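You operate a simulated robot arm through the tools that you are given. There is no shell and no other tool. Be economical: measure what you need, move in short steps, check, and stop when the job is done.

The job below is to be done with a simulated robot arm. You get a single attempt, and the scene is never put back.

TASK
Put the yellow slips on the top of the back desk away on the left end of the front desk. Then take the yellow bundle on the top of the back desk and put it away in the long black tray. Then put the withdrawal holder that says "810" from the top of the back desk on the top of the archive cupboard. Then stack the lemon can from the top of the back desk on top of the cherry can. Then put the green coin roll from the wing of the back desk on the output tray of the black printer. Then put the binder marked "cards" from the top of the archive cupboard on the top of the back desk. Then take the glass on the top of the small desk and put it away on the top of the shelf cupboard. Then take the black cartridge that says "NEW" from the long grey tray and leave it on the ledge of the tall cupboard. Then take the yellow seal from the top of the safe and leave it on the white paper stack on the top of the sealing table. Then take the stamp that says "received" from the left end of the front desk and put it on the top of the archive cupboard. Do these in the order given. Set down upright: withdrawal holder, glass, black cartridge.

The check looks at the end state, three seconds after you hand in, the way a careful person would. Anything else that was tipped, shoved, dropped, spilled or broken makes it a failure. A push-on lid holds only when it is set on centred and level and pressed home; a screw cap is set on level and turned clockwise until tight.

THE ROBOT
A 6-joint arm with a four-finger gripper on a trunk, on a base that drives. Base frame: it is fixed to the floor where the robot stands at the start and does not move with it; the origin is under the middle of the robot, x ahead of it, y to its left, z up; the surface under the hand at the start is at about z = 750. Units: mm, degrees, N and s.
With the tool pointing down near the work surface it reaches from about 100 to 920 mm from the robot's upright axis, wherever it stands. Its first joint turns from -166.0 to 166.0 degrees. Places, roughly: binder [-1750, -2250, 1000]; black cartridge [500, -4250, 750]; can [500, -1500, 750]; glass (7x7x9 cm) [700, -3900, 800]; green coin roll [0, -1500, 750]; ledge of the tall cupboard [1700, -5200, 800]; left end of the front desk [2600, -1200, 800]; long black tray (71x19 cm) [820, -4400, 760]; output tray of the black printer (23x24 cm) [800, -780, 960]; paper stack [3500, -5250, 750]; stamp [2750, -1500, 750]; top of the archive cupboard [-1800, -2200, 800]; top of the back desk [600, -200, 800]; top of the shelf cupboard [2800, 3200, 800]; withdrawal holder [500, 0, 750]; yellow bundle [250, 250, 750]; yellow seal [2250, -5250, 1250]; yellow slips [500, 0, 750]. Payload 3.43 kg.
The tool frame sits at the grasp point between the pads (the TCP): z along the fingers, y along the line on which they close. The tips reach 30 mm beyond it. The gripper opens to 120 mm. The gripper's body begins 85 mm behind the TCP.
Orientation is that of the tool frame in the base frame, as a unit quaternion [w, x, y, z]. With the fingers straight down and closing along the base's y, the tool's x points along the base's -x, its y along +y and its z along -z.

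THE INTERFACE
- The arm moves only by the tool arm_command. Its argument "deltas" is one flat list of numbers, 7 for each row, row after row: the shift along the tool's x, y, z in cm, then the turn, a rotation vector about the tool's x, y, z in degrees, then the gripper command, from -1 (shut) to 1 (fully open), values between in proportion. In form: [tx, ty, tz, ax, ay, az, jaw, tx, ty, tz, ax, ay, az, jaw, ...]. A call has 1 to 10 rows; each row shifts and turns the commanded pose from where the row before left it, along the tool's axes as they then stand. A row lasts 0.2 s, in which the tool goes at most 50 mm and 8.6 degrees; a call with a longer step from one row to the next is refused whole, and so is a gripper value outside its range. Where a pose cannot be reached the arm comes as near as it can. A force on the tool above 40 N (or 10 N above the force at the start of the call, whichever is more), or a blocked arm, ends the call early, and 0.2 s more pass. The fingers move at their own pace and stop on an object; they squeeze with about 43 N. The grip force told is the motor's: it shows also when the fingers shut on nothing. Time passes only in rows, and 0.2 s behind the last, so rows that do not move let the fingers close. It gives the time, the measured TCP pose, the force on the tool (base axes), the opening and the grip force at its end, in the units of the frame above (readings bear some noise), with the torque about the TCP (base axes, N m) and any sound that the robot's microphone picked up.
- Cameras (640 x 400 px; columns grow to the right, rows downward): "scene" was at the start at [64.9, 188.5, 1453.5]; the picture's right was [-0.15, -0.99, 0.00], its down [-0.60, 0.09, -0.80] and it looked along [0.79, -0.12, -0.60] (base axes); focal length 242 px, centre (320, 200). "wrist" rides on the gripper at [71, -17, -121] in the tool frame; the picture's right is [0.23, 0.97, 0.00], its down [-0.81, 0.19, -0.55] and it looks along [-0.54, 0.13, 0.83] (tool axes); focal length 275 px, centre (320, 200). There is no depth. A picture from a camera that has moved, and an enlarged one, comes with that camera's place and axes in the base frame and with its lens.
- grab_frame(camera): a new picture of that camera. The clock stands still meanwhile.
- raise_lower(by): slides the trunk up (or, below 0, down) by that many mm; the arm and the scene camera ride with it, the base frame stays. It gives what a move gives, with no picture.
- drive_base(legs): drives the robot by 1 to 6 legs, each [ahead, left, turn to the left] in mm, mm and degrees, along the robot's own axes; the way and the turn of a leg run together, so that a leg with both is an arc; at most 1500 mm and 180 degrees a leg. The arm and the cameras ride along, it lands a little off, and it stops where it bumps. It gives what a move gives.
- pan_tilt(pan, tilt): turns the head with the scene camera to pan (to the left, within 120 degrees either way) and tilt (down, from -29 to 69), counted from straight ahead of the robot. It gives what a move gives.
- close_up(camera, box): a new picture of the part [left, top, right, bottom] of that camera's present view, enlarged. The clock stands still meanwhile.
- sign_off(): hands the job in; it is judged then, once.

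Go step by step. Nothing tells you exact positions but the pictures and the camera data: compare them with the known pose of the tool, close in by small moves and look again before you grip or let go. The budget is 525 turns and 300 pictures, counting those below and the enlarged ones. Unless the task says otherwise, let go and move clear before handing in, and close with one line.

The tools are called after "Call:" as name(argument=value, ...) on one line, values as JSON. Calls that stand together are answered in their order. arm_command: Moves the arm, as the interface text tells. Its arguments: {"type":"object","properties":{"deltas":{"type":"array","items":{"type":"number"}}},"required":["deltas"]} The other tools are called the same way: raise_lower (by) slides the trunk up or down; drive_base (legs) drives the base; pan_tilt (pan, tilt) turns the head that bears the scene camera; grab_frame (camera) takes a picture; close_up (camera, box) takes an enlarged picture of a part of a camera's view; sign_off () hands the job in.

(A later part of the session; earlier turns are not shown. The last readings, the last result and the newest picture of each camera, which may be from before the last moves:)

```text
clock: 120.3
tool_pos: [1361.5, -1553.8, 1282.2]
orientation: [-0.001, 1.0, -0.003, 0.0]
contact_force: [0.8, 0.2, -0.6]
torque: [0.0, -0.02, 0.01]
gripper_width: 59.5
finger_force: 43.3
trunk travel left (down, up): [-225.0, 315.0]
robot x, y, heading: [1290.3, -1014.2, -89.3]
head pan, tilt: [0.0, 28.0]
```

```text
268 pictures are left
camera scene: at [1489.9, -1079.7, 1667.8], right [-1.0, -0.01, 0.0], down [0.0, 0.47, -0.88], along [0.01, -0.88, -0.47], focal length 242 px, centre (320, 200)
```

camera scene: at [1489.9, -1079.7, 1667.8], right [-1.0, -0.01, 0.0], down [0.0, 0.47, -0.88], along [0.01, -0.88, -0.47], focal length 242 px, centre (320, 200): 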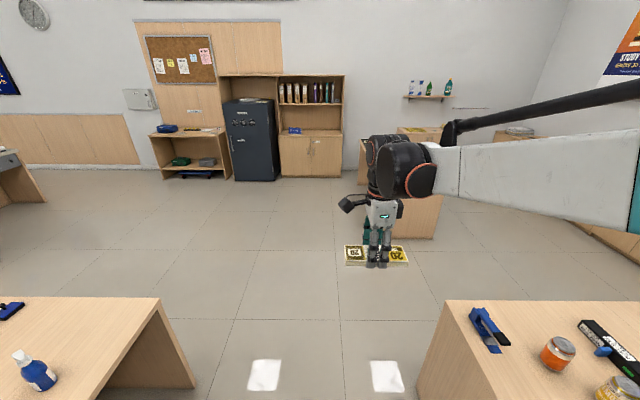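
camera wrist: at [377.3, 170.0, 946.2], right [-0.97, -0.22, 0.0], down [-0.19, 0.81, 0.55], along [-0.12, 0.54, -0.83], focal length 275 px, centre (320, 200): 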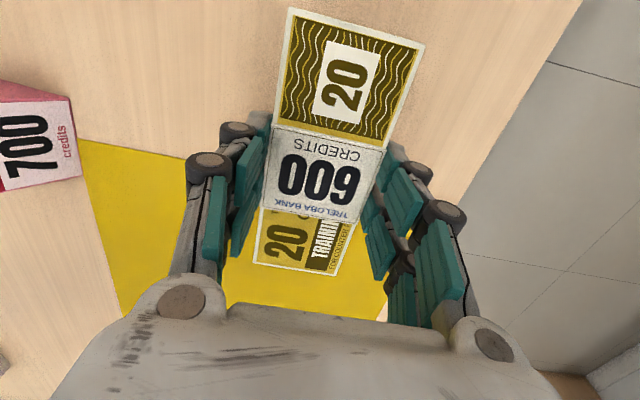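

The aisle opens beyond y=-1830; the small desk seems at x≈200–950, y<-3300. Drive on to y≈-2900 and look.

Call:
drive_base(legs=[[1000, 0, -0.8], [800, 0, 0]])

Call:
pan_tilt(pan=0, tilt=35)

Call:
grab_frame(camera="scene")

```text
clock: 129.4
tool_pos: [1363.8, -3350.5, 1280.7]
orientation: [-0.001, 1.0, -0.009, 0.0]
contact_force: [-1.0, 0.3, -0.7]
torque: [0.0, 0.01, 0.02]
gripper_width: 59.2
finger_force: 43.0
trunk travel left (down, up): [-225.0, 315.0]
robot x, y, heading: [1295.9, -2807.5, -90.0]
head pan, tilt: [0.0, 28.0]
```

```text
clock: 130.1
tool_pos: [1364.6, -3352.7, 1280.9]
orientation: [0.0, 1.0, -0.009, -0.001]
contact_force: [0.6, 0.3, -0.9]
torque: [-0.05, -0.03, -0.02]
gripper_width: 59.1
finger_force: 42.8
trunk travel left (down, up): [-225.0, 315.0]
robot x, y, heading: [1300.7, -2806.6, -90.3]
head pan, tilt: [0.0, 35.0]
```

```text
267 pictures are left
camera scene: at [1498.4, -2875.0, 1656.9], right [-1.0, 0.0, 0.0], down [0.0, 0.57, -0.82], along [0.0, -0.82, -0.57], focal length 242 px, centre (320, 200)
```

scene: 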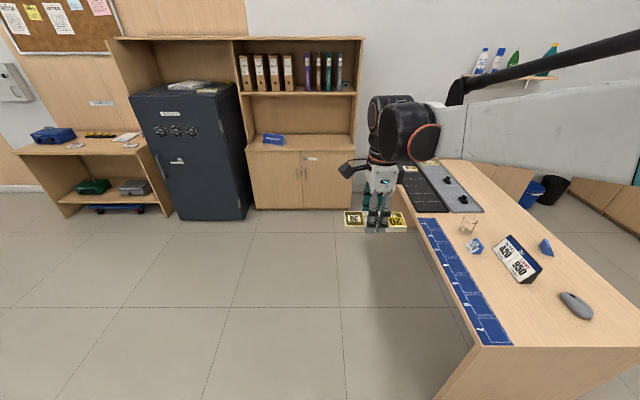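

The long black tray lies at the desk's near edge, about x=820, y=-4400. Drive alongside and turn to face the desk.

Call:
drive_base(legs=[[1450, 0, 0], [0, 0, -45], [0, 0, -45]])

Call:
pan_tilt(pan=0, tilt=55)

Call:
grab_frame(camera="scene")

Call:
grab_frame(camera="wrist")

```text
clock: 141.4
tool_pos: [750.4, -4313.7, 1281.8]
orientation: [-0.001, -0.695, 0.719, -0.001]
contact_force: [-0.9, 0.0, -0.7]
torque: [0.0, -0.03, -0.01]
gripper_width: 59.3
finger_force: 43.4
trunk travel left (down, up): [-225.0, 315.0]
robot x, y, heading: [1292.6, -4255.3, 178.8]
head pan, tilt: [0.0, 35.0]
```

```text
clock: 142.3
tool_pos: [750.7, -4312.7, 1281.2]
orientation: [0.0, -0.695, 0.719, -0.001]
contact_force: [-0.2, 0.0, -1.2]
torque: [0.01, 0.01, -0.02]
gripper_width: 59.2
finger_force: 42.9
trunk travel left (down, up): [-225.0, 315.0]
robot x, y, heading: [1296.5, -4256.8, 179.0]
head pan, tilt: [0.0, 55.0]
```

```text
266 pictures are left
camera scene: at [1236.7, -4454.8, 1628.7], right [0.02, 1.0, 0.0], down [0.82, -0.01, -0.57], along [-0.57, 0.01, -0.82], focal length 242 px, centre (320, 200)
```

scene: 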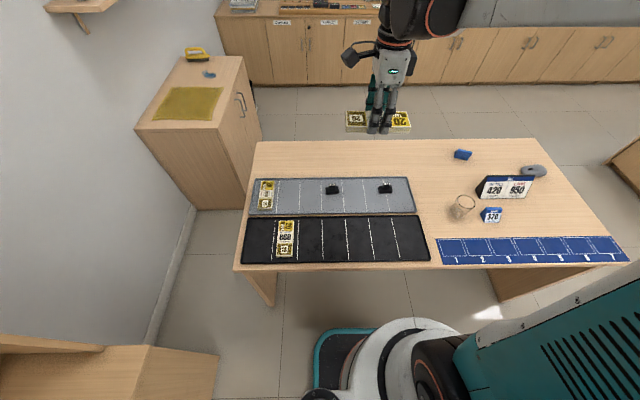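

```text
265 pictures are left
camera wrist: at [764.5, -4385.4, 1401.1], right [-0.98, -0.2, 0.0], down [-0.16, 0.82, 0.55], along [-0.11, 0.54, -0.83], focal length 275 px, centre (320, 200)
```

wrist: 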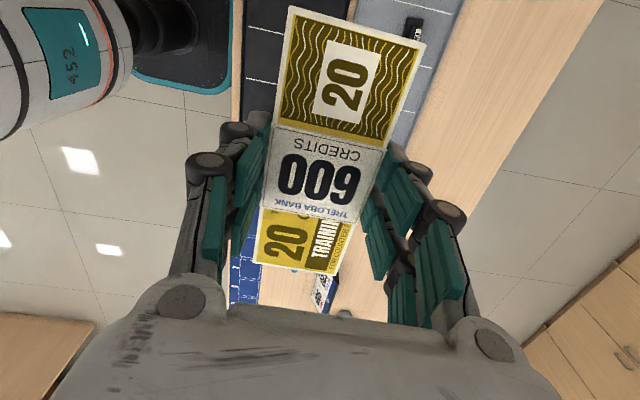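

The tray has marked slots with one bundle laid crosswise. I'll look closer.

Call:
close_up(camera="scene", box=[230, 165, 450, 275])

```text
2.91 times, centred on (340, 220) of scene
camera zoom: at [1236.7, -4454.8, 1628.7], right [0.02, 1.0, 0.0], down [0.82, -0.01, -0.57], along [-0.57, 0.01, -0.82], focal length 704 px, centre (262, 142)
```

zoom: 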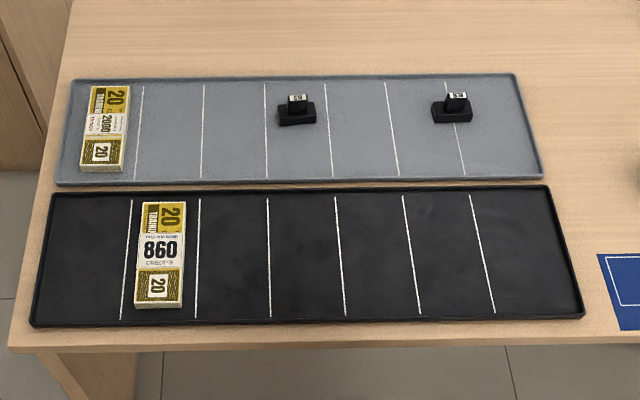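

Target slot centre is about (815, -4388), bundle crosswise. Turn the gripper back by 92°, lower the trunk and move above.

Call:
arm_command(deltas=[0, 0, 0, 0, 0, -8.4, -1, 0, 0, 0, 0, 0, -8.4, -1, 0, 0, 0, 0, 0, -8.4, -1, 0, 0, 0, 0, 0, -8.4, -1, 0, 0, 0, 0, 0, -8.4, -1, 0, 0, 0, 0, 0, -8.4, -1, 0, 0, 0, 0, 0, -8.4, -1, 0, 0, 0, 0, 0, -8.4, -1, 0, 0, 0, 0, 0, -8.4, -1, 0, 0, 0, 0, 0, -8.4, -1])

Call:
raise_lower(by=-200)

Call:
arm_command(deltas=[0, 0, 0, 0, 0, -8, -1, 3.2, 2.2, 0, 0, 0, 0, -1, 3.3, 2.2, 0, 0, 0, 0, -1, 0, 2, 3, 0, 0, 0, -1, 0, 1, 4, 0, 0, 0, -1, 0, 0, 4, 0, 0, 0, -1, 0, 0, 4, 0, 0, 0, -1, 0, 0, 3, 0, 0, 0, -1])

Call:
grab_frame(camera="wrist")

Call:
grab_frame(camera="scene")

```text
clock: 144.5
tool_pos: [749.6, -4312.9, 1281.7]
orientation: [0.001, 0.998, -0.069, 0.0]
contact_force: [0.9, -0.1, -0.3]
torque: [0.0, 0.03, -0.02]
gripper_width: 59.3
finger_force: 43.2
trunk travel left (down, up): [-225.0, 315.0]
robot x, y, heading: [1294.0, -4259.1, 178.9]
head pan, tilt: [0.0, 55.0]
```

```text
clock: 146.6
tool_pos: [750.1, -4313.6, 1080.9]
orientation: [0.0, 0.998, -0.069, 0.001]
contact_force: [0.1, -0.1, -1.6]
torque: [0.03, 0.01, 0.0]
gripper_width: 59.5
finger_force: 43.1
trunk travel left (down, up): [-25.0, 515.0]
robot x, y, heading: [1292.7, -4254.7, 179.1]
head pan, tilt: [0.0, 55.0]
```

```text
clock: 148.4
tool_pos: [812.9, -4386.4, 899.2]
orientation: [-0.001, 1.0, -0.002, 0.0]
contact_force: [0.1, 0.5, -0.3]
torque: [0.0, -0.02, 0.0]
gripper_width: 59.2
finger_force: 42.9
trunk travel left (down, up): [-25.0, 515.0]
robot x, y, heading: [1290.1, -4257.3, 178.9]
head pan, tilt: [0.0, 55.0]
```

```text
263 pictures are left
camera wrist: at [884.7, -4369.9, 1019.4], right [0.23, -0.97, 0.0], down [-0.81, -0.19, 0.55], along [-0.54, -0.12, -0.83], focal length 275 px, centre (320, 200)
```

wrist: 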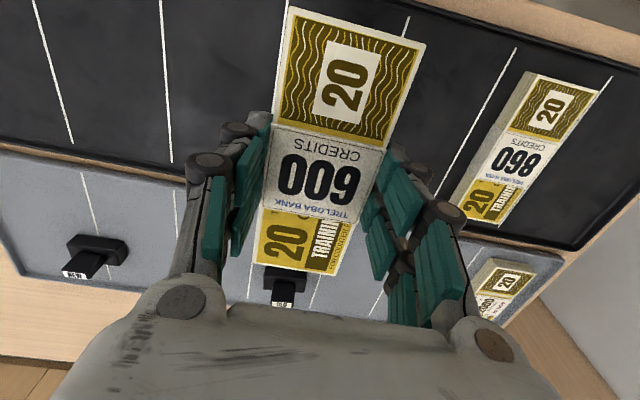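

```text
262 pictures are left
camera scene: at [1237.5, -4464.8, 1428.4], right [-0.12, 0.99, 0.0], down [0.82, 0.1, -0.57], along [-0.57, -0.07, -0.82], focal length 242 px, centre (320, 200)
```

scene: 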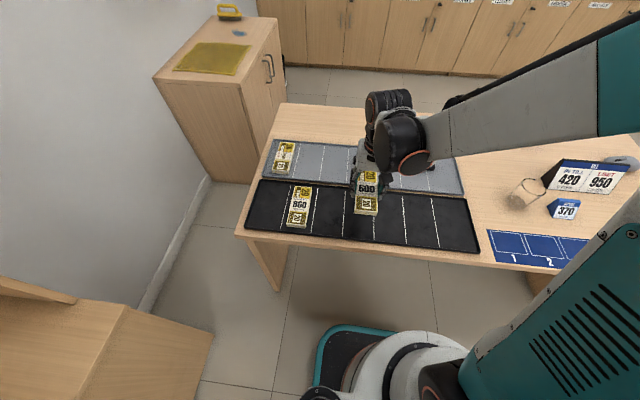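

Well aligned. Descend to just above the tray floor, then probe.

Call:
arm_command(deltas=[0, 0, 3.5, 0, 0, 0, -1, 0, 0, 3.5, 0, 0, 0, -1, 0, 0, 3.2, 0, 0, 0, -1])

Call:
arm_command(deltas=[0, 0, 0.25, 0, 0, 0, -1, 0, 0, 0.25, 0, 0, 0, -1, 0, 0, 0, 0, 0, 0, -1])

Call:
grab_frame(camera="wrist")

```text
clock: 149.2
tool_pos: [814.7, -4387.5, 798.8]
orientation: [0.0, 1.0, 0.0, 0.0]
contact_force: [1.0, -0.1, -0.8]
torque: [-0.01, -0.01, 0.0]
gripper_width: 59.2
finger_force: 42.5
trunk travel left (down, up): [-25.0, 515.0]
robot x, y, heading: [1294.7, -4258.2, 179.1]
head pan, tilt: [0.0, 55.0]
```

```text
clock: 150.0
tool_pos: [814.7, -4386.9, 794.3]
orientation: [-0.001, 1.0, 0.0, 0.0]
contact_force: [0.6, -0.4, 0.0]
torque: [0.0, -0.03, -0.01]
gripper_width: 59.1
finger_force: 42.5
trunk travel left (down, up): [-25.0, 515.0]
robot x, y, heading: [1291.8, -4256.6, 178.7]
head pan, tilt: [0.0, 55.0]
```

```text
261 pictures are left
camera wrist: at [886.1, -4370.8, 914.4], right [0.23, -0.97, 0.0], down [-0.81, -0.19, 0.55], along [-0.54, -0.13, -0.83], focal length 275 px, centre (320, 200)
```

wrist: 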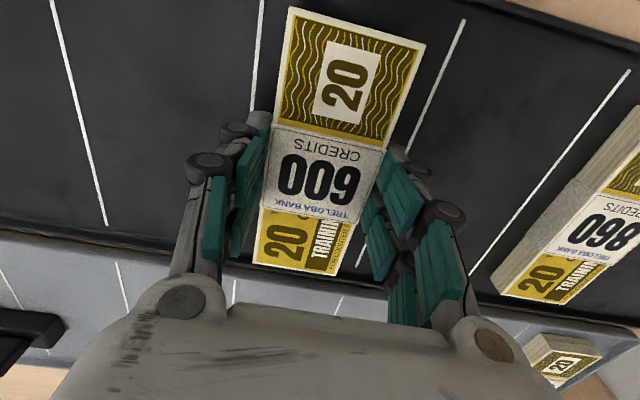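

Call:
arm_command(deltas=[0, 0, 0.3, 0, 0, 0, -1, 0, 0, 0.3, 0, 0, 0, -1, 0, 0, 0.2, 0, 0, 0, -1])

```text
clock: 150.8
tool_pos: [814.6, -4386.6, 785.5]
orientation: [0.0, 1.0, 0.0, 0.0]
contact_force: [0.0, 0.0, -1.8]
torque: [-0.02, -0.01, -0.02]
gripper_width: 59.1
finger_force: 43.1
trunk travel left (down, up): [-25.0, 515.0]
robot x, y, heading: [1292.3, -4256.2, 178.9]
head pan, tilt: [0.0, 55.0]
```

Call:
arm_command(deltas=[0, 0, 0.15, 0, 0, 0, -1, 0, 0, 0.1, 0, 0, 0, -1])

```text
clock: 151.4
tool_pos: [815.5, -4386.7, 785.2]
orientation: [0.0, 1.0, 0.0, -0.002]
contact_force: [-4.4, -1.4, 31.0]
torque: [-0.08, 0.14, -0.02]
gripper_width: 59.5
finger_force: 42.8
trunk travel left (down, up): [-25.0, 515.0]
robot x, y, heading: [1290.4, -4259.3, 178.9]
head pan, tilt: [0.0, 55.0]
```

Contact with the tray floor. Release and lift.

Call:
arm_command(deltas=[0, 0, -0.2, 0, 0, 0, -1, 0, 0, 0, 0, 0, 0, 0.3, 0, 0, 0, 0, 0, 0, 0.3, 0, 0, -2, 0, 0, 0, 0.3, 0, 0, -4, 0, 0, 0, 0.3, 0, 0, -4.5, 0, 0, 0, 0.3, 0, 0, -4.5, 0, 0, 0, 0.3, 0, 0, -4.5, 0, 0, 0, 0.3, 0, 0, -4.5, 0, 0, 0, 0.3, 0, 0, -4.5, 0, 0, 0, 0.3])

Call:
grab_frame(camera="scene")

```text
clock: 153.6
tool_pos: [814.3, -4387.7, 1071.9]
orientation: [0.0, 1.0, 0.0, 0.0]
contact_force: [-0.7, -0.2, 0.7]
torque: [0.01, -0.04, -0.02]
gripper_width: 78.2
finger_force: 0.0
trunk travel left (down, up): [-25.0, 515.0]
robot x, y, heading: [1299.1, -4258.5, 178.7]
head pan, tilt: [0.0, 55.0]
```

```text
260 pictures are left
camera scene: at [1247.4, -4396.3, 1451.1], right [0.7, 0.72, 0.0], down [0.45, -0.44, -0.78], along [-0.56, 0.54, -0.63], focal length 242 px, centre (320, 200)
```

scene: 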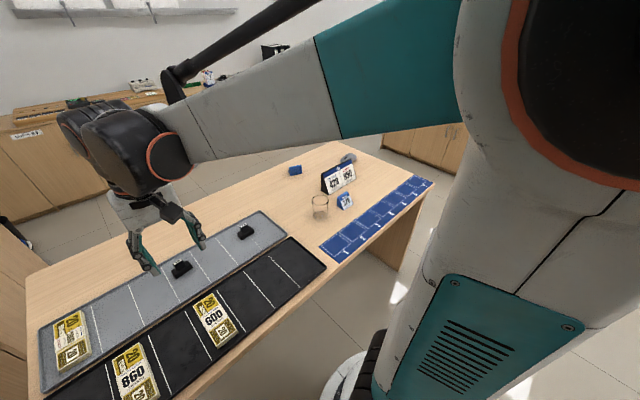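

Bundle is in the tray. Now the 810 holder: raise and drive sideways back up the aisle to y≈-100.

Call:
raise_lower(by=200)

Call:
drive_base(legs=[[0, 0, 1.1], [0, -1500, 0], [0, -1500, 0]])

Call:
pan_tilt(pan=0, tilt=45)

Call:
grab_frame(camera="scene")

```text
clock: 155.8
tool_pos: [814.4, -4386.8, 1271.7]
orientation: [0.0, 1.0, 0.0, 0.0]
contact_force: [0.6, -0.6, -1.4]
torque: [0.02, -0.02, 0.04]
gripper_width: 77.9
finger_force: 0.2
trunk travel left (down, up): [-225.0, 315.0]
robot x, y, heading: [1292.4, -4253.4, 179.0]
head pan, tilt: [0.0, 55.0]
```

```text
clock: 170.7
tool_pos: [857.3, -1369.7, 1271.5]
orientation: [0.0, 1.0, -0.003, 0.0]
contact_force: [-0.3, -0.2, -0.3]
torque: [-0.02, 0.0, -0.03]
gripper_width: 77.9
finger_force: 0.1
trunk travel left (down, up): [-225.0, 315.0]
robot x, y, heading: [1336.9, -1244.0, 178.7]
head pan, tilt: [0.0, 55.0]
```

```text
clock: 171.4
tool_pos: [856.6, -1369.6, 1272.4]
orientation: [0.0, 1.0, -0.004, -0.001]
contact_force: [-0.2, 0.1, 0.1]
torque: [0.01, 0.0, 0.01]
gripper_width: 78.0
finger_force: 0.0
trunk travel left (down, up): [-225.0, 315.0]
robot x, y, heading: [1344.5, -1243.7, 178.6]
head pan, tilt: [0.0, 45.0]
```

```text
259 pictures are left
camera scene: at [1290.7, -1382.5, 1651.3], right [0.7, 0.72, 0.0], down [0.45, -0.43, -0.78], along [-0.56, 0.54, -0.62], focal length 242 px, centre (320, 200)
```

scene: 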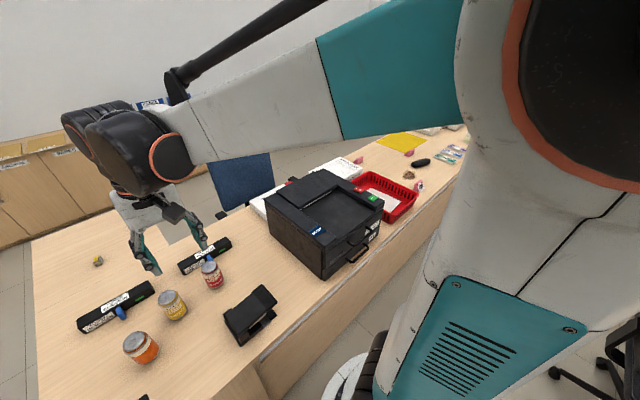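

I can see three cans (red, yellow, orange) near the end of the back desk. Continue to y≈-100.

Call:
close_up(camera="scene", box=[60, 200, 300, 380])

Call:
drive_base(legs=[[0, 0, 1.3], [50, -1150, 0]])

Call:
arm_command(deltas=[-4, 0, 0, 0, 0, 0, 0.3, -4, 0, 0, 0, 0, 0, 0.3, -4, 0, 0, 0, 0, 0, 0.3, -4, 0, 0, 0, 0, 0, 0.3])

Call:
grab_frame(camera="scene")

```text
2.22 times, centred on (180, 290) of scene
camera zoom: at [1290.7, -1382.5, 1651.3], right [0.7, 0.72, 0.0], down [0.45, -0.43, -0.78], along [-0.56, 0.54, -0.62], focal length 538 px, centre (631, 0)
```

zoom: 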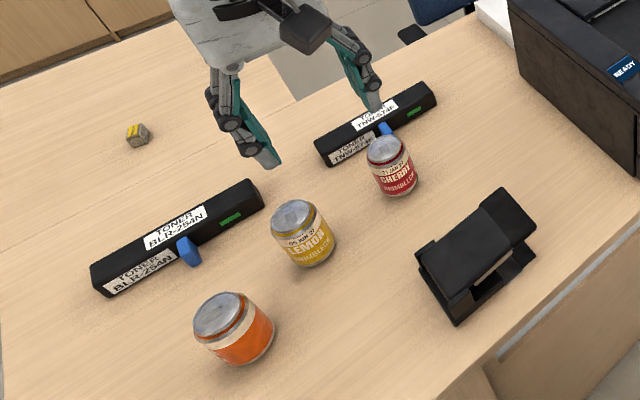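

```text
clock: 177.6
tool_pos: [819.0, -222.4, 1272.4]
orientation: [0.0, 1.0, -0.001, 0.0]
contact_force: [-0.5, -0.2, 0.0]
torque: [0.03, 0.02, -0.02]
gripper_width: 77.8
finger_force: 0.0
trunk travel left (down, up): [-225.0, 315.0]
robot x, y, heading: [1301.0, -93.4, 179.0]
head pan, tilt: [0.0, 45.0]
```

```text
clock: 178.6
tool_pos: [657.2, -223.0, 1271.3]
orientation: [0.0, 1.0, 0.0, 0.0]
contact_force: [-0.7, -0.1, -0.8]
torque: [0.02, -0.03, 0.03]
gripper_width: 78.0
finger_force: 0.1
trunk travel left (down, up): [-225.0, 315.0]
robot x, y, heading: [1298.1, -88.8, 179.0]
head pan, tilt: [0.0, 45.0]
```

```text
257 pictures are left
camera scene: at [1231.3, -290.5, 1641.9], right [0.02, 1.0, 0.0], down [0.71, -0.01, -0.71], along [-0.71, 0.01, -0.71], focal length 242 px, centre (320, 200)
```

scene: 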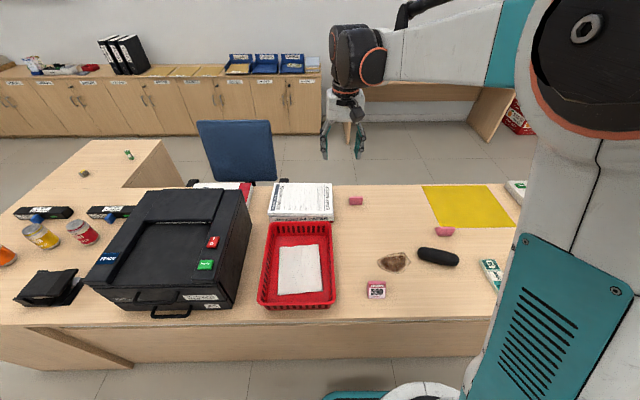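

The 810 holder is near (372, -98). Approach the desk, lower the trunk and move above it.

Call:
drive_base(legs=[[100, 0, 0.7]])

Call:
raise_lower(by=-200)

Call:
arm_command(deltas=[-4, -2.5, 0, 0, 0, 0, 0.5, -4, -2.5, 0, 0, 0, 0, 0.5, -4, -2.5, 0, 0, 0, 0, 0.5, -4, -2.5, 0, 0, 0, 0, 0.5, -2, -2, 0, 0, 0, 0, 0.5, 0, 0, 4, 0, 0, 0, 0.5, 0, 0, 4, 0, 0, 0, 0.5])

Call:
grab_frame(camera="wrist")

```text
clock: 179.7
tool_pos: [558.8, -230.1, 1270.4]
orientation: [0.0, 1.0, 0.006, 0.0]
contact_force: [-1.6, -1.0, -0.7]
torque: [0.02, -0.04, 0.0]
gripper_width: 78.2
finger_force: 0.1
trunk travel left (down, up): [-225.0, 315.0]
robot x, y, heading: [1199.8, -91.7, 179.5]
head pan, tilt: [0.0, 45.0]
```

```text
clock: 181.9
tool_pos: [559.3, -229.8, 1071.4]
orientation: [0.001, 1.0, 0.006, 0.0]
contact_force: [-0.3, 0.2, -0.2]
torque: [-0.01, 0.0, -0.02]
gripper_width: 77.8
finger_force: 0.0
trunk travel left (down, up): [-25.0, 515.0]
robot x, y, heading: [1195.8, -89.7, 179.8]
head pan, tilt: [0.0, 45.0]
```

```text
clock: 183.5
tool_pos: [378.3, -109.6, 991.6]
orientation: [0.001, 1.0, 0.007, 0.0]
contact_force: [0.1, -0.6, -0.4]
torque: [0.03, 0.01, 0.0]
gripper_width: 89.9
finger_force: 0.0
trunk travel left (down, up): [-25.0, 515.0]
robot x, y, heading: [1198.1, -89.3, 179.9]
head pan, tilt: [0.0, 45.0]
```

```text
256 pictures are left
camera wrist: at [449.6, -93.5, 1111.7], right [0.24, -0.97, 0.0], down [-0.81, -0.2, 0.55], along [-0.54, -0.13, -0.83], focal length 275 px, centre (320, 200)
```

wrist: 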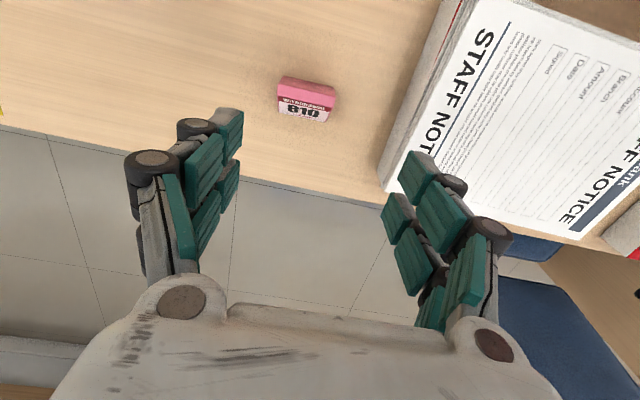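

Holder spans about x 338–388, y -64…-127. Move over it and lower partway.

Call:
arm_command(deltas=[-1.2, -1.4, 3, 0, 0, 0, 0.5, 0, 0, 4, 0, 0, 0, 0.5, 0, 0, 4, 0, 0, 0, 0.5])

Call:
grab_frame(camera="wrist")

```text
clock: 184.3
tool_pos: [366.4, -97.4, 881.2]
orientation: [0.0, 1.0, 0.006, 0.0]
contact_force: [0.4, 0.1, 0.0]
torque: [0.0, 0.03, 0.04]
gripper_width: 89.9
finger_force: 0.1
trunk travel left (down, up): [-25.0, 515.0]
robot x, y, heading: [1197.2, -92.9, 179.7]
head pan, tilt: [0.0, 45.0]
```

```text
255 pictures are left
camera wrist: at [438.1, -80.4, 1001.8], right [0.24, -0.97, 0.0], down [-0.81, -0.2, 0.55], along [-0.54, -0.13, -0.83], focal length 275 px, centre (320, 200)
```

wrist: 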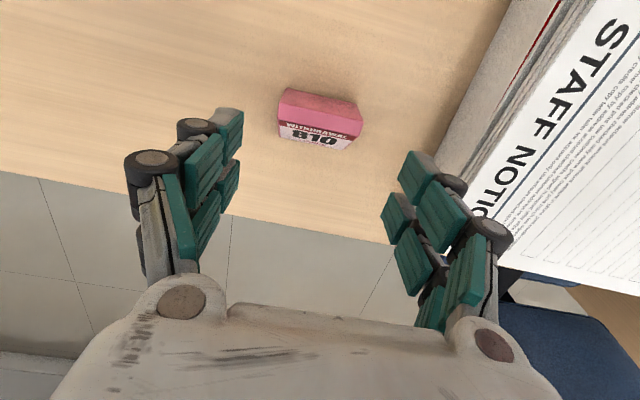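

Base spans x≈337–383; I'll grip the sides at x≈368, low.

Call:
arm_command(deltas=[0.2, -0.15, 3, 0, 0, 0, 0.5, 0, 0, 3.5, 0, 0, 0, 0.5, 0, 0, 3.1, 0, 0, 0, 0.5, 0, 0, 0, 0, 0, 0, 0.5])

Call:
grab_frame(camera="wrist")

```text
clock: 185.3
tool_pos: [367.2, -96.2, 785.4]
orientation: [0.001, 1.0, 0.006, -0.001]
contact_force: [-0.8, -0.3, -0.1]
torque: [0.01, -0.03, 0.02]
gripper_width: 89.6
finger_force: 0.0
trunk travel left (down, up): [-25.0, 515.0]
robot x, y, heading: [1198.1, -92.9, 179.8]
head pan, tilt: [0.0, 45.0]
```

```text
254 pictures are left
camera wrist: at [438.9, -79.5, 906.2], right [0.24, -0.97, 0.0], down [-0.81, -0.2, 0.55], along [-0.54, -0.13, -0.83], focal length 275 px, centre (320, 200)
```

wrist: 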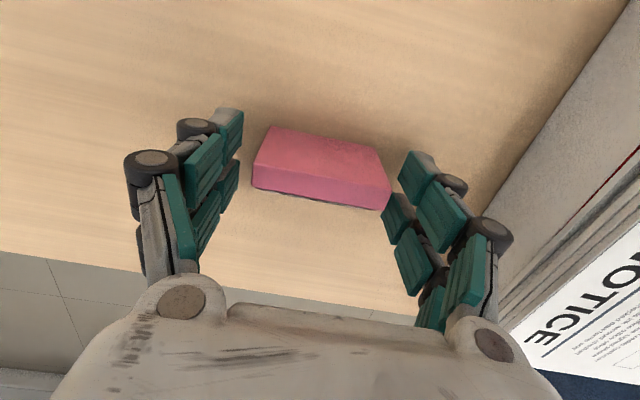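

Call:
arm_command(deltas=[0, 0, 0, 0, 0, 0, 0, 0, 0, 0, 0, 0, 0, -1, 0, 0, 0, 0, 0, 0, -1, 0, 0, -1, 0, 0, 0, -1, 0, 0, -1.5, 0, 0, 0, -1, 0, 0, -2, 0, 0, 0, -1, 0, 0, -2, 0, 0, 0, -1])

Call:
grab_frame(camera="wrist")

```text
clock: 186.9
tool_pos: [367.9, -96.4, 851.4]
orientation: [0.0, 1.0, 0.006, 0.0]
contact_force: [0.9, -0.3, -1.4]
torque: [0.02, 0.02, -0.01]
gripper_width: 63.3
finger_force: 43.1
trunk travel left (down, up): [-25.0, 515.0]
robot x, y, heading: [1201.4, -91.4, 179.8]
head pan, tilt: [0.0, 45.0]
```

```text
253 pictures are left
camera wrist: at [439.4, -79.1, 971.1], right [0.24, -0.97, 0.0], down [-0.81, -0.2, 0.55], along [-0.54, -0.13, -0.83], focal length 275 px, centre (320, 200)
```

wrist: 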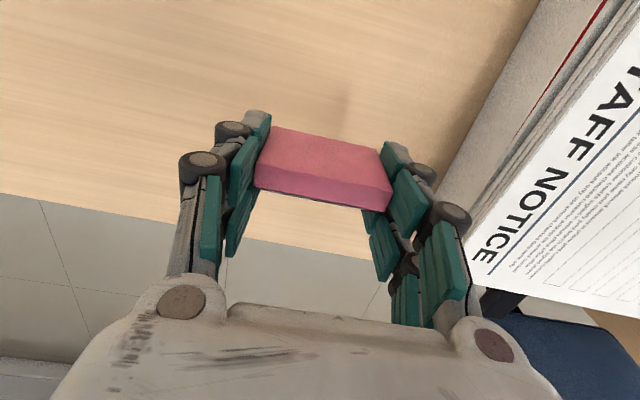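

Holder gripped. Lift, raise, and drive via the corridor south of the back desk toward the archive cupboard.

Call:
arm_command(deltas=[0, 0, -3, 0, 0, 0, -1, 0, 0, -3.5, 0, 0, 0, -1, 0, 0, -3.5, 0, 0, 0, -1, 0, 0, -3.5, 0, 0, 0, -1, 0, 0, -3.5, 0, 0, 0, -1, 0, 0, -3.5, 0, 0, 0, -1, 3, 0, -2, 0, 0, 0, -1, 4, 0, 0, 0, 0, 0, -1, 4, 0, 0, 0, 0, 0, -1, 4, 0, 0, 0, 0, 0, -1])

Call:
raise_lower(by=200)

Call:
drive_base(legs=[[-120, 0, 0.3], [0, 1200, 0], [0, 1250, 0]])

Call:
grab_frame(camera="scene")

```text
clock: 189.1
tool_pos: [517.6, -95.0, 1075.0]
orientation: [-0.001, 1.0, 0.006, 0.0]
contact_force: [-0.5, -0.1, -0.6]
torque: [-0.01, -0.01, 0.02]
gripper_width: 63.1
finger_force: 42.6
trunk travel left (down, up): [-25.0, 515.0]
robot x, y, heading: [1198.0, -92.2, 180.0]
head pan, tilt: [0.0, 45.0]
```

```text
clock: 191.3
tool_pos: [516.6, -95.2, 1275.3]
orientation: [0.0, 1.0, 0.007, 0.0]
contact_force: [0.1, -0.1, -1.2]
torque: [0.0, 0.0, -0.01]
gripper_width: 63.3
finger_force: 43.7
trunk travel left (down, up): [-225.0, 315.0]
robot x, y, heading: [1197.0, -92.0, 179.9]
head pan, tilt: [0.0, 45.0]
```

```text
clock: 204.0
tool_pos: [620.4, -2519.5, 1276.2]
orientation: [0.0, 1.0, 0.002, -0.001]
contact_force: [-0.7, -0.4, -1.5]
torque: [0.01, -0.02, -0.01]
gripper_width: 63.1
finger_force: 42.9
trunk travel left (down, up): [-225.0, 315.0]
robot x, y, heading: [1304.6, -2522.1, 179.4]
head pan, tilt: [0.0, 45.0]
```

```text
252 pictures are left
camera scene: at [1235.6, -2719.9, 1642.0], right [0.01, 1.0, 0.0], down [0.71, -0.01, -0.71], along [-0.71, 0.01, -0.71], focal length 242 px, centre (320, 200)
```

scene: 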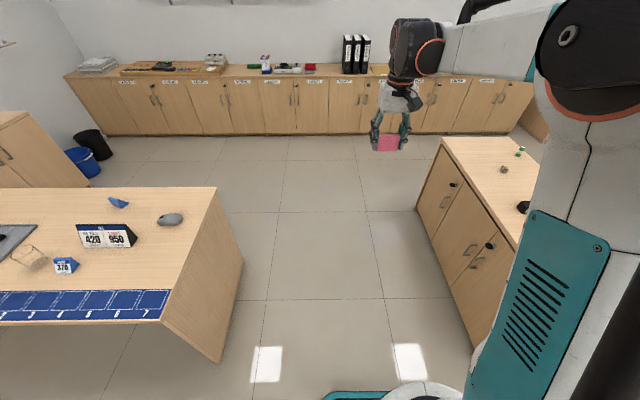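

The corridor is clear to the archive cupboard row (front at about x = -1600). Drive closer and look.

Call:
drive_base(legs=[[1200, 0, 0.5], [1150, 0, 0]])

Call:
grab_frame(camera="scene")

```text
clock: 215.5
tool_pos: [-1715.4, -2473.8, 1274.5]
orientation: [-0.001, 1.0, -0.003, -0.001]
contact_force: [-0.2, -0.2, -0.5]
torque: [0.02, -0.01, -0.02]
gripper_width: 63.2
finger_force: 43.2
trunk travel left (down, up): [-225.0, 315.0]
robot x, y, heading: [-1037.3, -2485.3, 178.8]
head pan, tilt: [0.0, 45.0]
```

```text
251 pictures are left
camera scene: at [-1101.9, -2680.6, 1642.0], right [0.02, 1.0, 0.0], down [0.71, -0.02, -0.71], along [-0.71, 0.02, -0.71], focal length 242 px, centre (320, 200)
```

scene: 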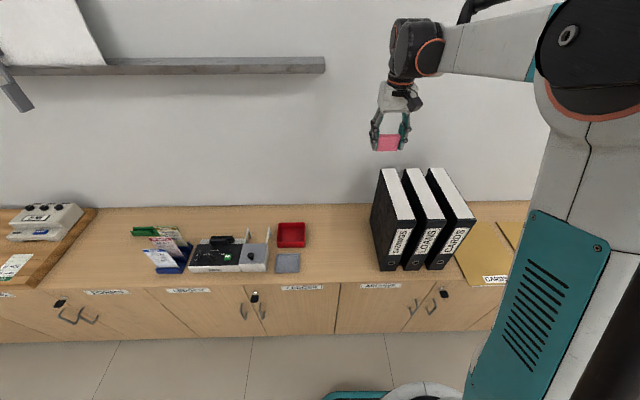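

Let me read the door labels to see which section is the archive cupboard.

Call:
close_up(camera="scene", box=[60, 270, 500, 345])

Call:
close_up(camera="scene", box=[260, 160, 500, 300])

```text
1.45 times, centred on (280, 308) of scene
camera zoom: at [-1101.9, -2680.6, 1642.0], right [0.02, 1.0, 0.0], down [0.71, -0.02, -0.71], along [-0.71, 0.02, -0.71], focal length 352 px, centre (378, 44)
```

zoom: 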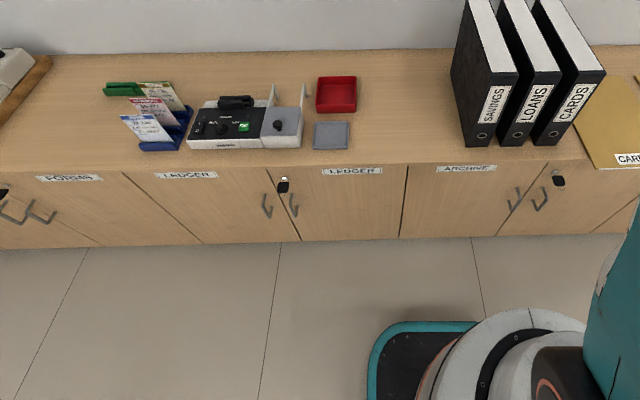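

```text
2.67 times, centred on (380, 230) of scene
camera zoom: at [-1101.9, -2680.6, 1642.0], right [0.02, 1.0, 0.0], down [0.71, -0.02, -0.71], along [-0.71, 0.02, -0.71], focal length 646 px, centre (160, 120)
```

zoom: 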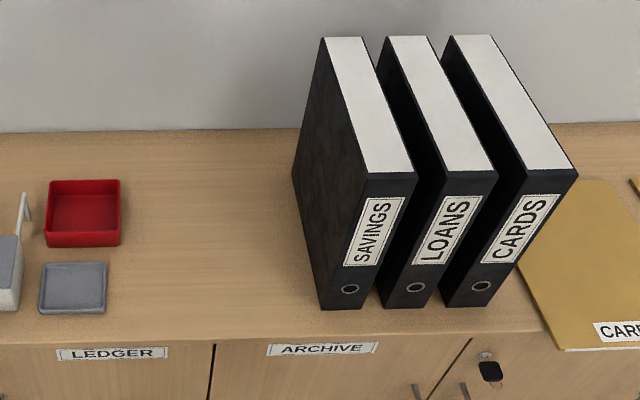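

The archive unit runs y≈-2591…-1809; binders are SAVINGS, LOANS, CARDS. I'll set the holder left of the binders at about (-1660, -2522), approaching from the left so the forearm stays clear of the binders.

Call:
drive_base(legs=[[0, 260, 1]])

Call:
raise_lower(by=-200)

Call:
grab_frame(camera="wrist")

```text
clock: 217.3
tool_pos: [-1719.5, -2747.5, 1275.2]
orientation: [-0.001, 1.0, 0.006, 0.0]
contact_force: [-0.6, -1.0, -0.6]
torque: [0.04, -0.01, 0.01]
gripper_width: 63.3
finger_force: 43.2
trunk travel left (down, up): [-225.0, 315.0]
robot x, y, heading: [-1036.1, -2743.8, 179.9]
head pan, tilt: [0.0, 45.0]
```

```text
clock: 219.5
tool_pos: [-1718.1, -2746.5, 1075.1]
orientation: [0.0, 1.0, 0.005, 0.0]
contact_force: [0.1, -0.6, -0.4]
torque: [0.02, 0.01, -0.02]
gripper_width: 63.3
finger_force: 42.7
trunk travel left (down, up): [-25.0, 515.0]
robot x, y, heading: [-1038.2, -2743.9, 179.9]
head pan, tilt: [0.0, 45.0]
```

```text
248 pictures are left
camera wrist: at [-1646.9, -2729.0, 1195.8], right [0.24, -0.97, 0.0], down [-0.81, -0.2, 0.55], along [-0.54, -0.13, -0.83], focal length 275 px, centre (320, 200)
```

wrist: 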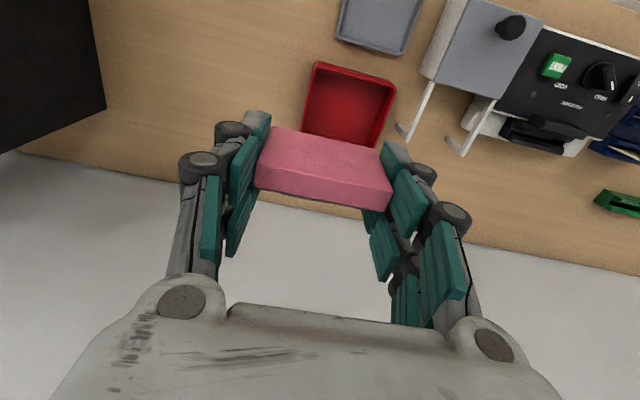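

Call:
arm_command(deltas=[1.2, -4.5, 0, 0, 0, 0, -1, 1.2, -4.5, 0, 0, 0, 0, -1, 1.2, -4.5, 0, 0, 0, 0, -1, 1.2, -4.5, 0, 0, 0, 0, -1, 1.0, -4.5, 0, 0, 0, 0, -1, 0, 0, 4, 0, 0, 0, -1, 0, 0, 4, 0, 0, 0, -1])

Call:
grab_frame(camera="wrist")

Call:
grab_frame(camera="scene")

```text
clock: 221.1
tool_pos: [-1662.7, -2520.4, 994.5]
orientation: [0.0, 1.0, 0.006, 0.0]
contact_force: [0.7, -0.7, -0.5]
torque: [0.02, 0.03, 0.03]
gripper_width: 63.5
finger_force: 43.1
trunk travel left (down, up): [-25.0, 515.0]
robot x, y, heading: [-1037.4, -2742.6, 180.0]
head pan, tilt: [0.0, 45.0]
```

```text
247 pictures are left
camera wrist: at [-1591.6, -2502.7, 1115.9], right [0.24, -0.97, 0.0], down [-0.81, -0.2, 0.55], along [-0.54, -0.13, -0.83], focal length 275 px, centre (320, 200)
```

wrist: 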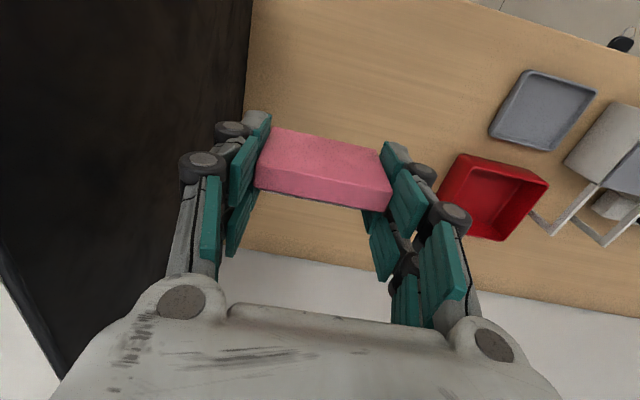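

```text
246 pictures are left
camera scene: at [-1101.4, -2941.9, 1442.0], right [0.0, 1.0, 0.0], down [0.71, 0.0, -0.71], along [-0.71, 0.0, -0.71], focal length 242 px, centre (320, 200)
```

scene: 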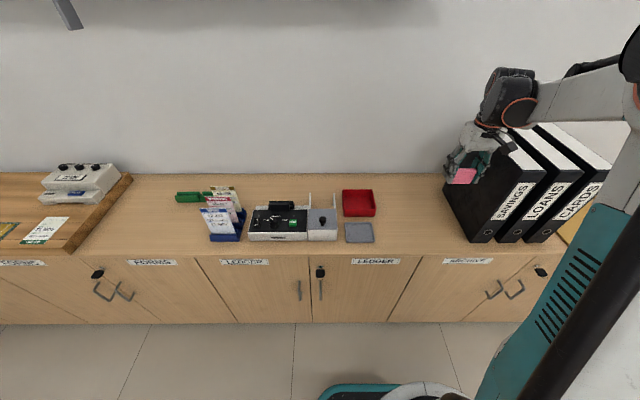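

Shift 12 mm away from the binder and descend in stages.

Call:
arm_command(deltas=[0, 1.2, 2, 0, 0, 0, -1, 0, 0, 4, 0, 0, 0, -1, 0, 0, 4, 0, 0, 0, -1, 0, 0, 4, 0, 0, 0, -1, 0, 0, 3.5, 0, 0, 0, -1])

Call:
grab_frame(camera="wrist")

Call:
grab_frame(camera="scene")

```text
clock: 222.3
tool_pos: [-1662.1, -2533.0, 820.1]
orientation: [0.0, 1.0, 0.007, 0.0]
contact_force: [-0.5, 0.1, -0.6]
torque: [0.01, 0.01, -0.03]
gripper_width: 63.5
finger_force: 43.1
trunk travel left (down, up): [-25.0, 515.0]
robot x, y, heading: [-1038.4, -2745.6, 179.9]
head pan, tilt: [0.0, 45.0]
```

```text
245 pictures are left
camera wrist: at [-1591.9, -2515.3, 940.4], right [0.24, -0.97, 0.0], down [-0.81, -0.2, 0.55], along [-0.54, -0.13, -0.83], focal length 275 px, centre (320, 200)
```

wrist: 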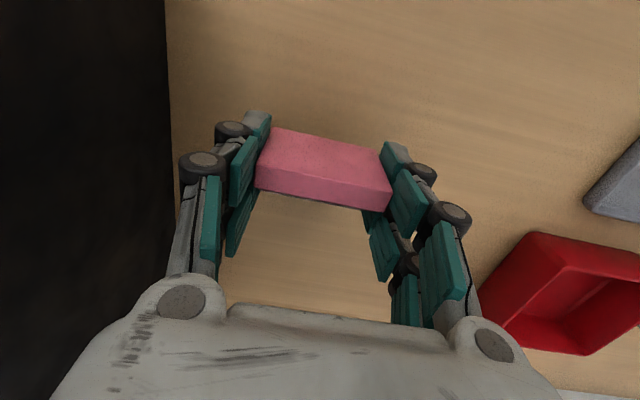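

```text
244 pictures are left
camera scene: at [-1101.3, -2941.8, 1442.0], right [0.0, 1.0, 0.0], down [0.71, 0.0, -0.71], along [-0.71, 0.0, -0.71], focal length 242 px, centre (320, 200)
```

scene: 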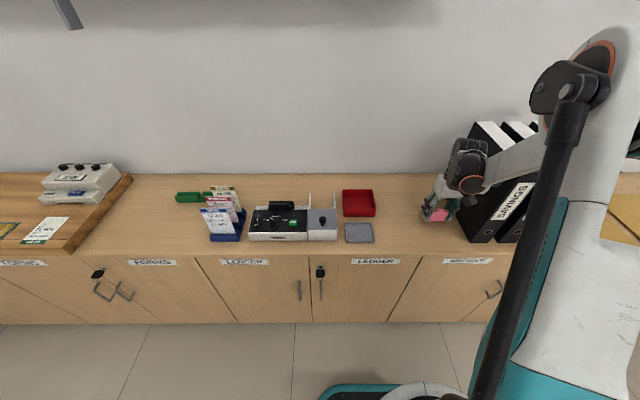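

Call:
arm_command(deltas=[0, 0, 0.5, 0, 0, 0, -1, 0, 0, 0.5, 0, 0, 0, -1, 0, 0, 0.4, 0, 0, 0, -1, 0, 0, 0.4, 0, 0, 0, -1, 0, 0, 0.4, 0, 0, 0, -1, 0, 0, 0.4, 0, 0, 0, -1, 0, 0, 0.3, 0, 0, 0, -1])

```text
clock: 223.9
tool_pos: [-1662.8, -2533.4, 791.1]
orientation: [0.0, 1.0, 0.006, 0.0]
contact_force: [0.8, 0.6, -0.9]
torque: [0.02, 0.03, -0.02]
gripper_width: 63.0
finger_force: 42.8
trunk travel left (down, up): [-25.0, 515.0]
robot x, y, heading: [-1041.1, -2744.3, 179.7]
head pan, tilt: [0.0, 45.0]
```

Call:
arm_command(deltas=[0, 0, 0.2, 0, 0, 0, -1, 0, 0, 0.2, 0, 0, 0, -1, 0, 0, 0.15, 0, 0, 0, -1])

```text
clock: 224.7
tool_pos: [-1663.3, -2532.1, 786.7]
orientation: [-0.001, 1.0, 0.006, -0.001]
contact_force: [-1.5, 0.0, 4.4]
torque: [0.01, 0.02, 0.02]
gripper_width: 63.0
finger_force: 42.9
trunk travel left (down, up): [-25.0, 515.0]
robot x, y, heading: [-1038.1, -2748.9, 179.7]
head pan, tilt: [0.0, 45.0]
```

Contact with the top (z≈751). Release with a small opening and lift straight up.

Call:
arm_command(deltas=[0, 0, 0, 0, 0, 0, 0.35, 0, 0, 0, 0, 0, 0, 0.35, 0, 0, -1, 0, 0, 0, 0.35, 0, 0, -3, 0, 0, 0, 0.35, 0, 0, -4, 0, 0, 0, 0.35, 0, 0, -4.5, 0, 0, 0, 0.35, 0, 0, -4.5, 0, 0, 0, 0.35, 0, 0, -4.5, 0, 0, 0, 0.35, 0, 0, -4.5, 0, 0, 0, 0.35, 0, 0, -4.5, 0, 0, 0, 0.35])

Call:
grab_frame(camera="wrist")

Call:
grab_frame(camera="scene")

```text
clock: 226.9
tool_pos: [-1661.7, -2533.1, 1093.7]
orientation: [0.0, 1.0, 0.006, 0.001]
contact_force: [-0.7, -0.1, -0.3]
torque: [-0.02, -0.04, -0.01]
gripper_width: 81.0
finger_force: 0.0
trunk travel left (down, up): [-25.0, 515.0]
robot x, y, heading: [-1038.8, -2746.1, 180.0]
head pan, tilt: [0.0, 45.0]
```

```text
243 pictures are left
camera wrist: at [-1591.1, -2515.1, 1213.5], right [0.24, -0.97, 0.0], down [-0.81, -0.2, 0.55], along [-0.54, -0.13, -0.83], focal length 275 px, centre (320, 200)
```

wrist: 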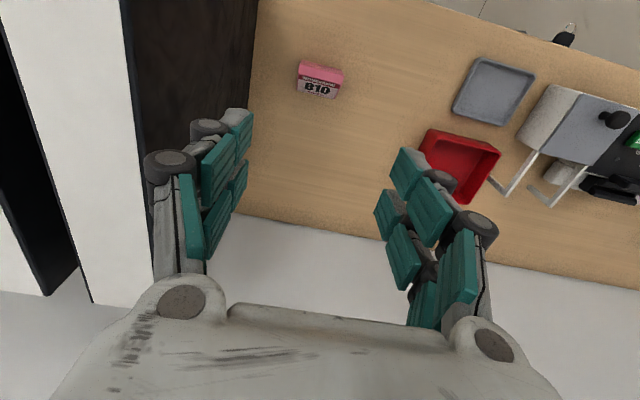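

```text
242 pictures are left
camera scene: at [-1101.3, -2941.8, 1442.1], right [0.0, 1.0, 0.0], down [0.71, 0.0, -0.71], along [-0.71, 0.0, -0.71], focal length 242 px, centre (320, 200)
```

scene: 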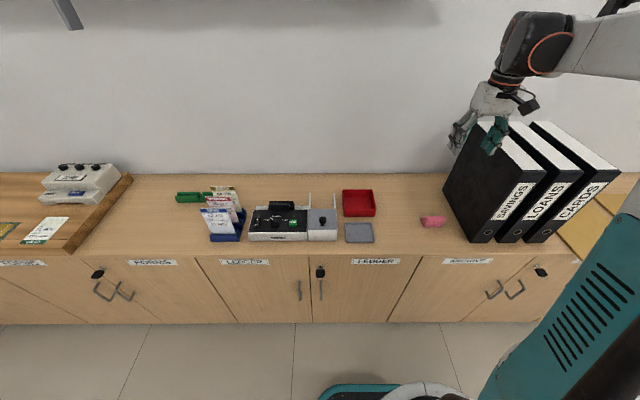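

Holder stands upright on the archive unit. Next the cans: raise, back away and go to the south end of the back desk, facing +y.

Call:
raise_lower(by=200)

Call:
drive_base(legs=[[-800, 0, 0], [-800, 0, 0], [0, -450, 0], [0, 0, -90]])

Call:
pan_tilt(pan=0, tilt=52)

Call:
grab_frame(camera="scene")

```text
clock: 229.1
tool_pos: [-1662.6, -2531.4, 1293.7]
orientation: [0.0, 1.0, 0.007, 0.001]
contact_force: [-0.5, -1.1, 0.7]
torque: [0.0, -0.03, 0.02]
gripper_width: 80.9
finger_force: 0.0
trunk travel left (down, up): [-225.0, 315.0]
robot x, y, heading: [-1033.6, -2740.1, 179.7]
head pan, tilt: [0.0, 45.0]
```

```text
clock: 243.4
tool_pos: [770.0, -1678.4, 1292.8]
orientation: [0.0, 0.709, -0.706, 0.001]
contact_force: [-0.4, -0.2, -0.8]
torque: [0.0, 0.0, -0.01]
gripper_width: 80.9
finger_force: 0.1
trunk travel left (down, up): [-225.0, 315.0]
robot x, y, heading: [552.4, -2299.6, 89.3]
head pan, tilt: [0.0, 45.0]
```

```text
clock: 244.1
tool_pos: [770.0, -1679.7, 1293.1]
orientation: [0.0, 0.708, -0.706, 0.0]
contact_force: [0.7, 1.0, 0.3]
torque: [0.01, 0.02, 0.01]
gripper_width: 81.2
finger_force: 0.1
trunk travel left (down, up): [-225.0, 315.0]
robot x, y, heading: [553.4, -2304.5, 89.3]
head pan, tilt: [0.0, 52.0]
```

```text
241 pictures are left
camera scene: at [353.7, -2243.3, 1632.5], right [1.0, -0.01, 0.0], down [-0.01, -0.79, -0.62], along [0.01, 0.62, -0.79], focal length 242 px, centre (320, 200)
```

scene: 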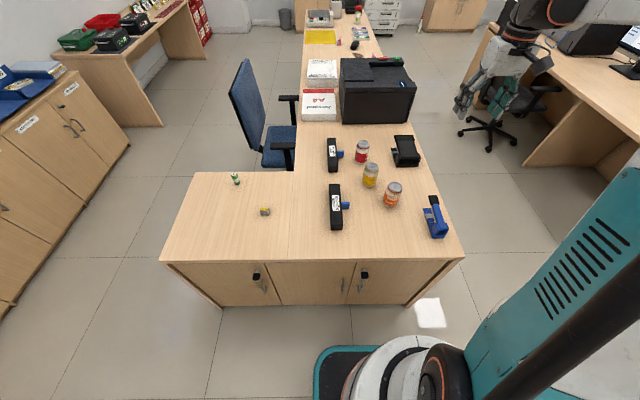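

All three cans are visible: lemon near (600, -1440), cherry near (575, -1280). I'll go round to the aisle side for a comfortable reach.

Call:
drive_base(legs=[[0, -670, 0.7], [950, 0, 0], [0, 0, 90]])

Call:
grab_frame(camera="scene")

Call:
grab_frame(camera="wrist")

```text
clock: 256.1
tool_pos: [594.8, -1159.5, 1292.3]
orientation: [0.001, 1.0, 0.013, 0.0]
contact_force: [0.2, 0.1, -0.2]
torque: [-0.03, -0.01, 0.02]
gripper_width: 80.9
finger_force: 0.1
trunk travel left (down, up): [-225.0, 315.0]
robot x, y, heading: [1221.9, -1359.6, -179.4]
head pan, tilt: [0.0, 52.0]
```

```text
240 pictures are left
camera scene: at [1167.9, -1560.9, 1632.5], right [-0.01, 1.0, 0.0], down [0.79, 0.01, -0.62], along [-0.62, -0.01, -0.79], focal length 242 px, centre (320, 200)
```

scene: 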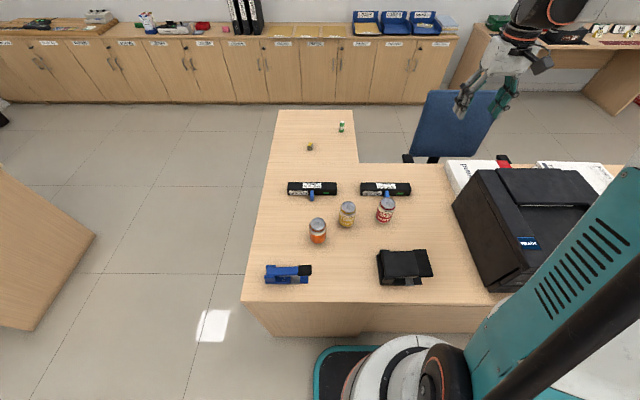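

```text
239 pictures are left
camera wrist: at [665.8, -1141.1, 1412.9], right [0.26, -0.97, 0.0], down [-0.81, -0.21, 0.55], along [-0.53, -0.14, -0.83], focal length 275 px, centre (320, 200)
```

wrist: 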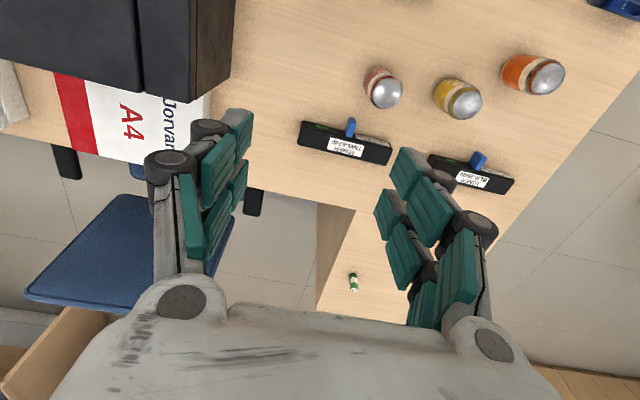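

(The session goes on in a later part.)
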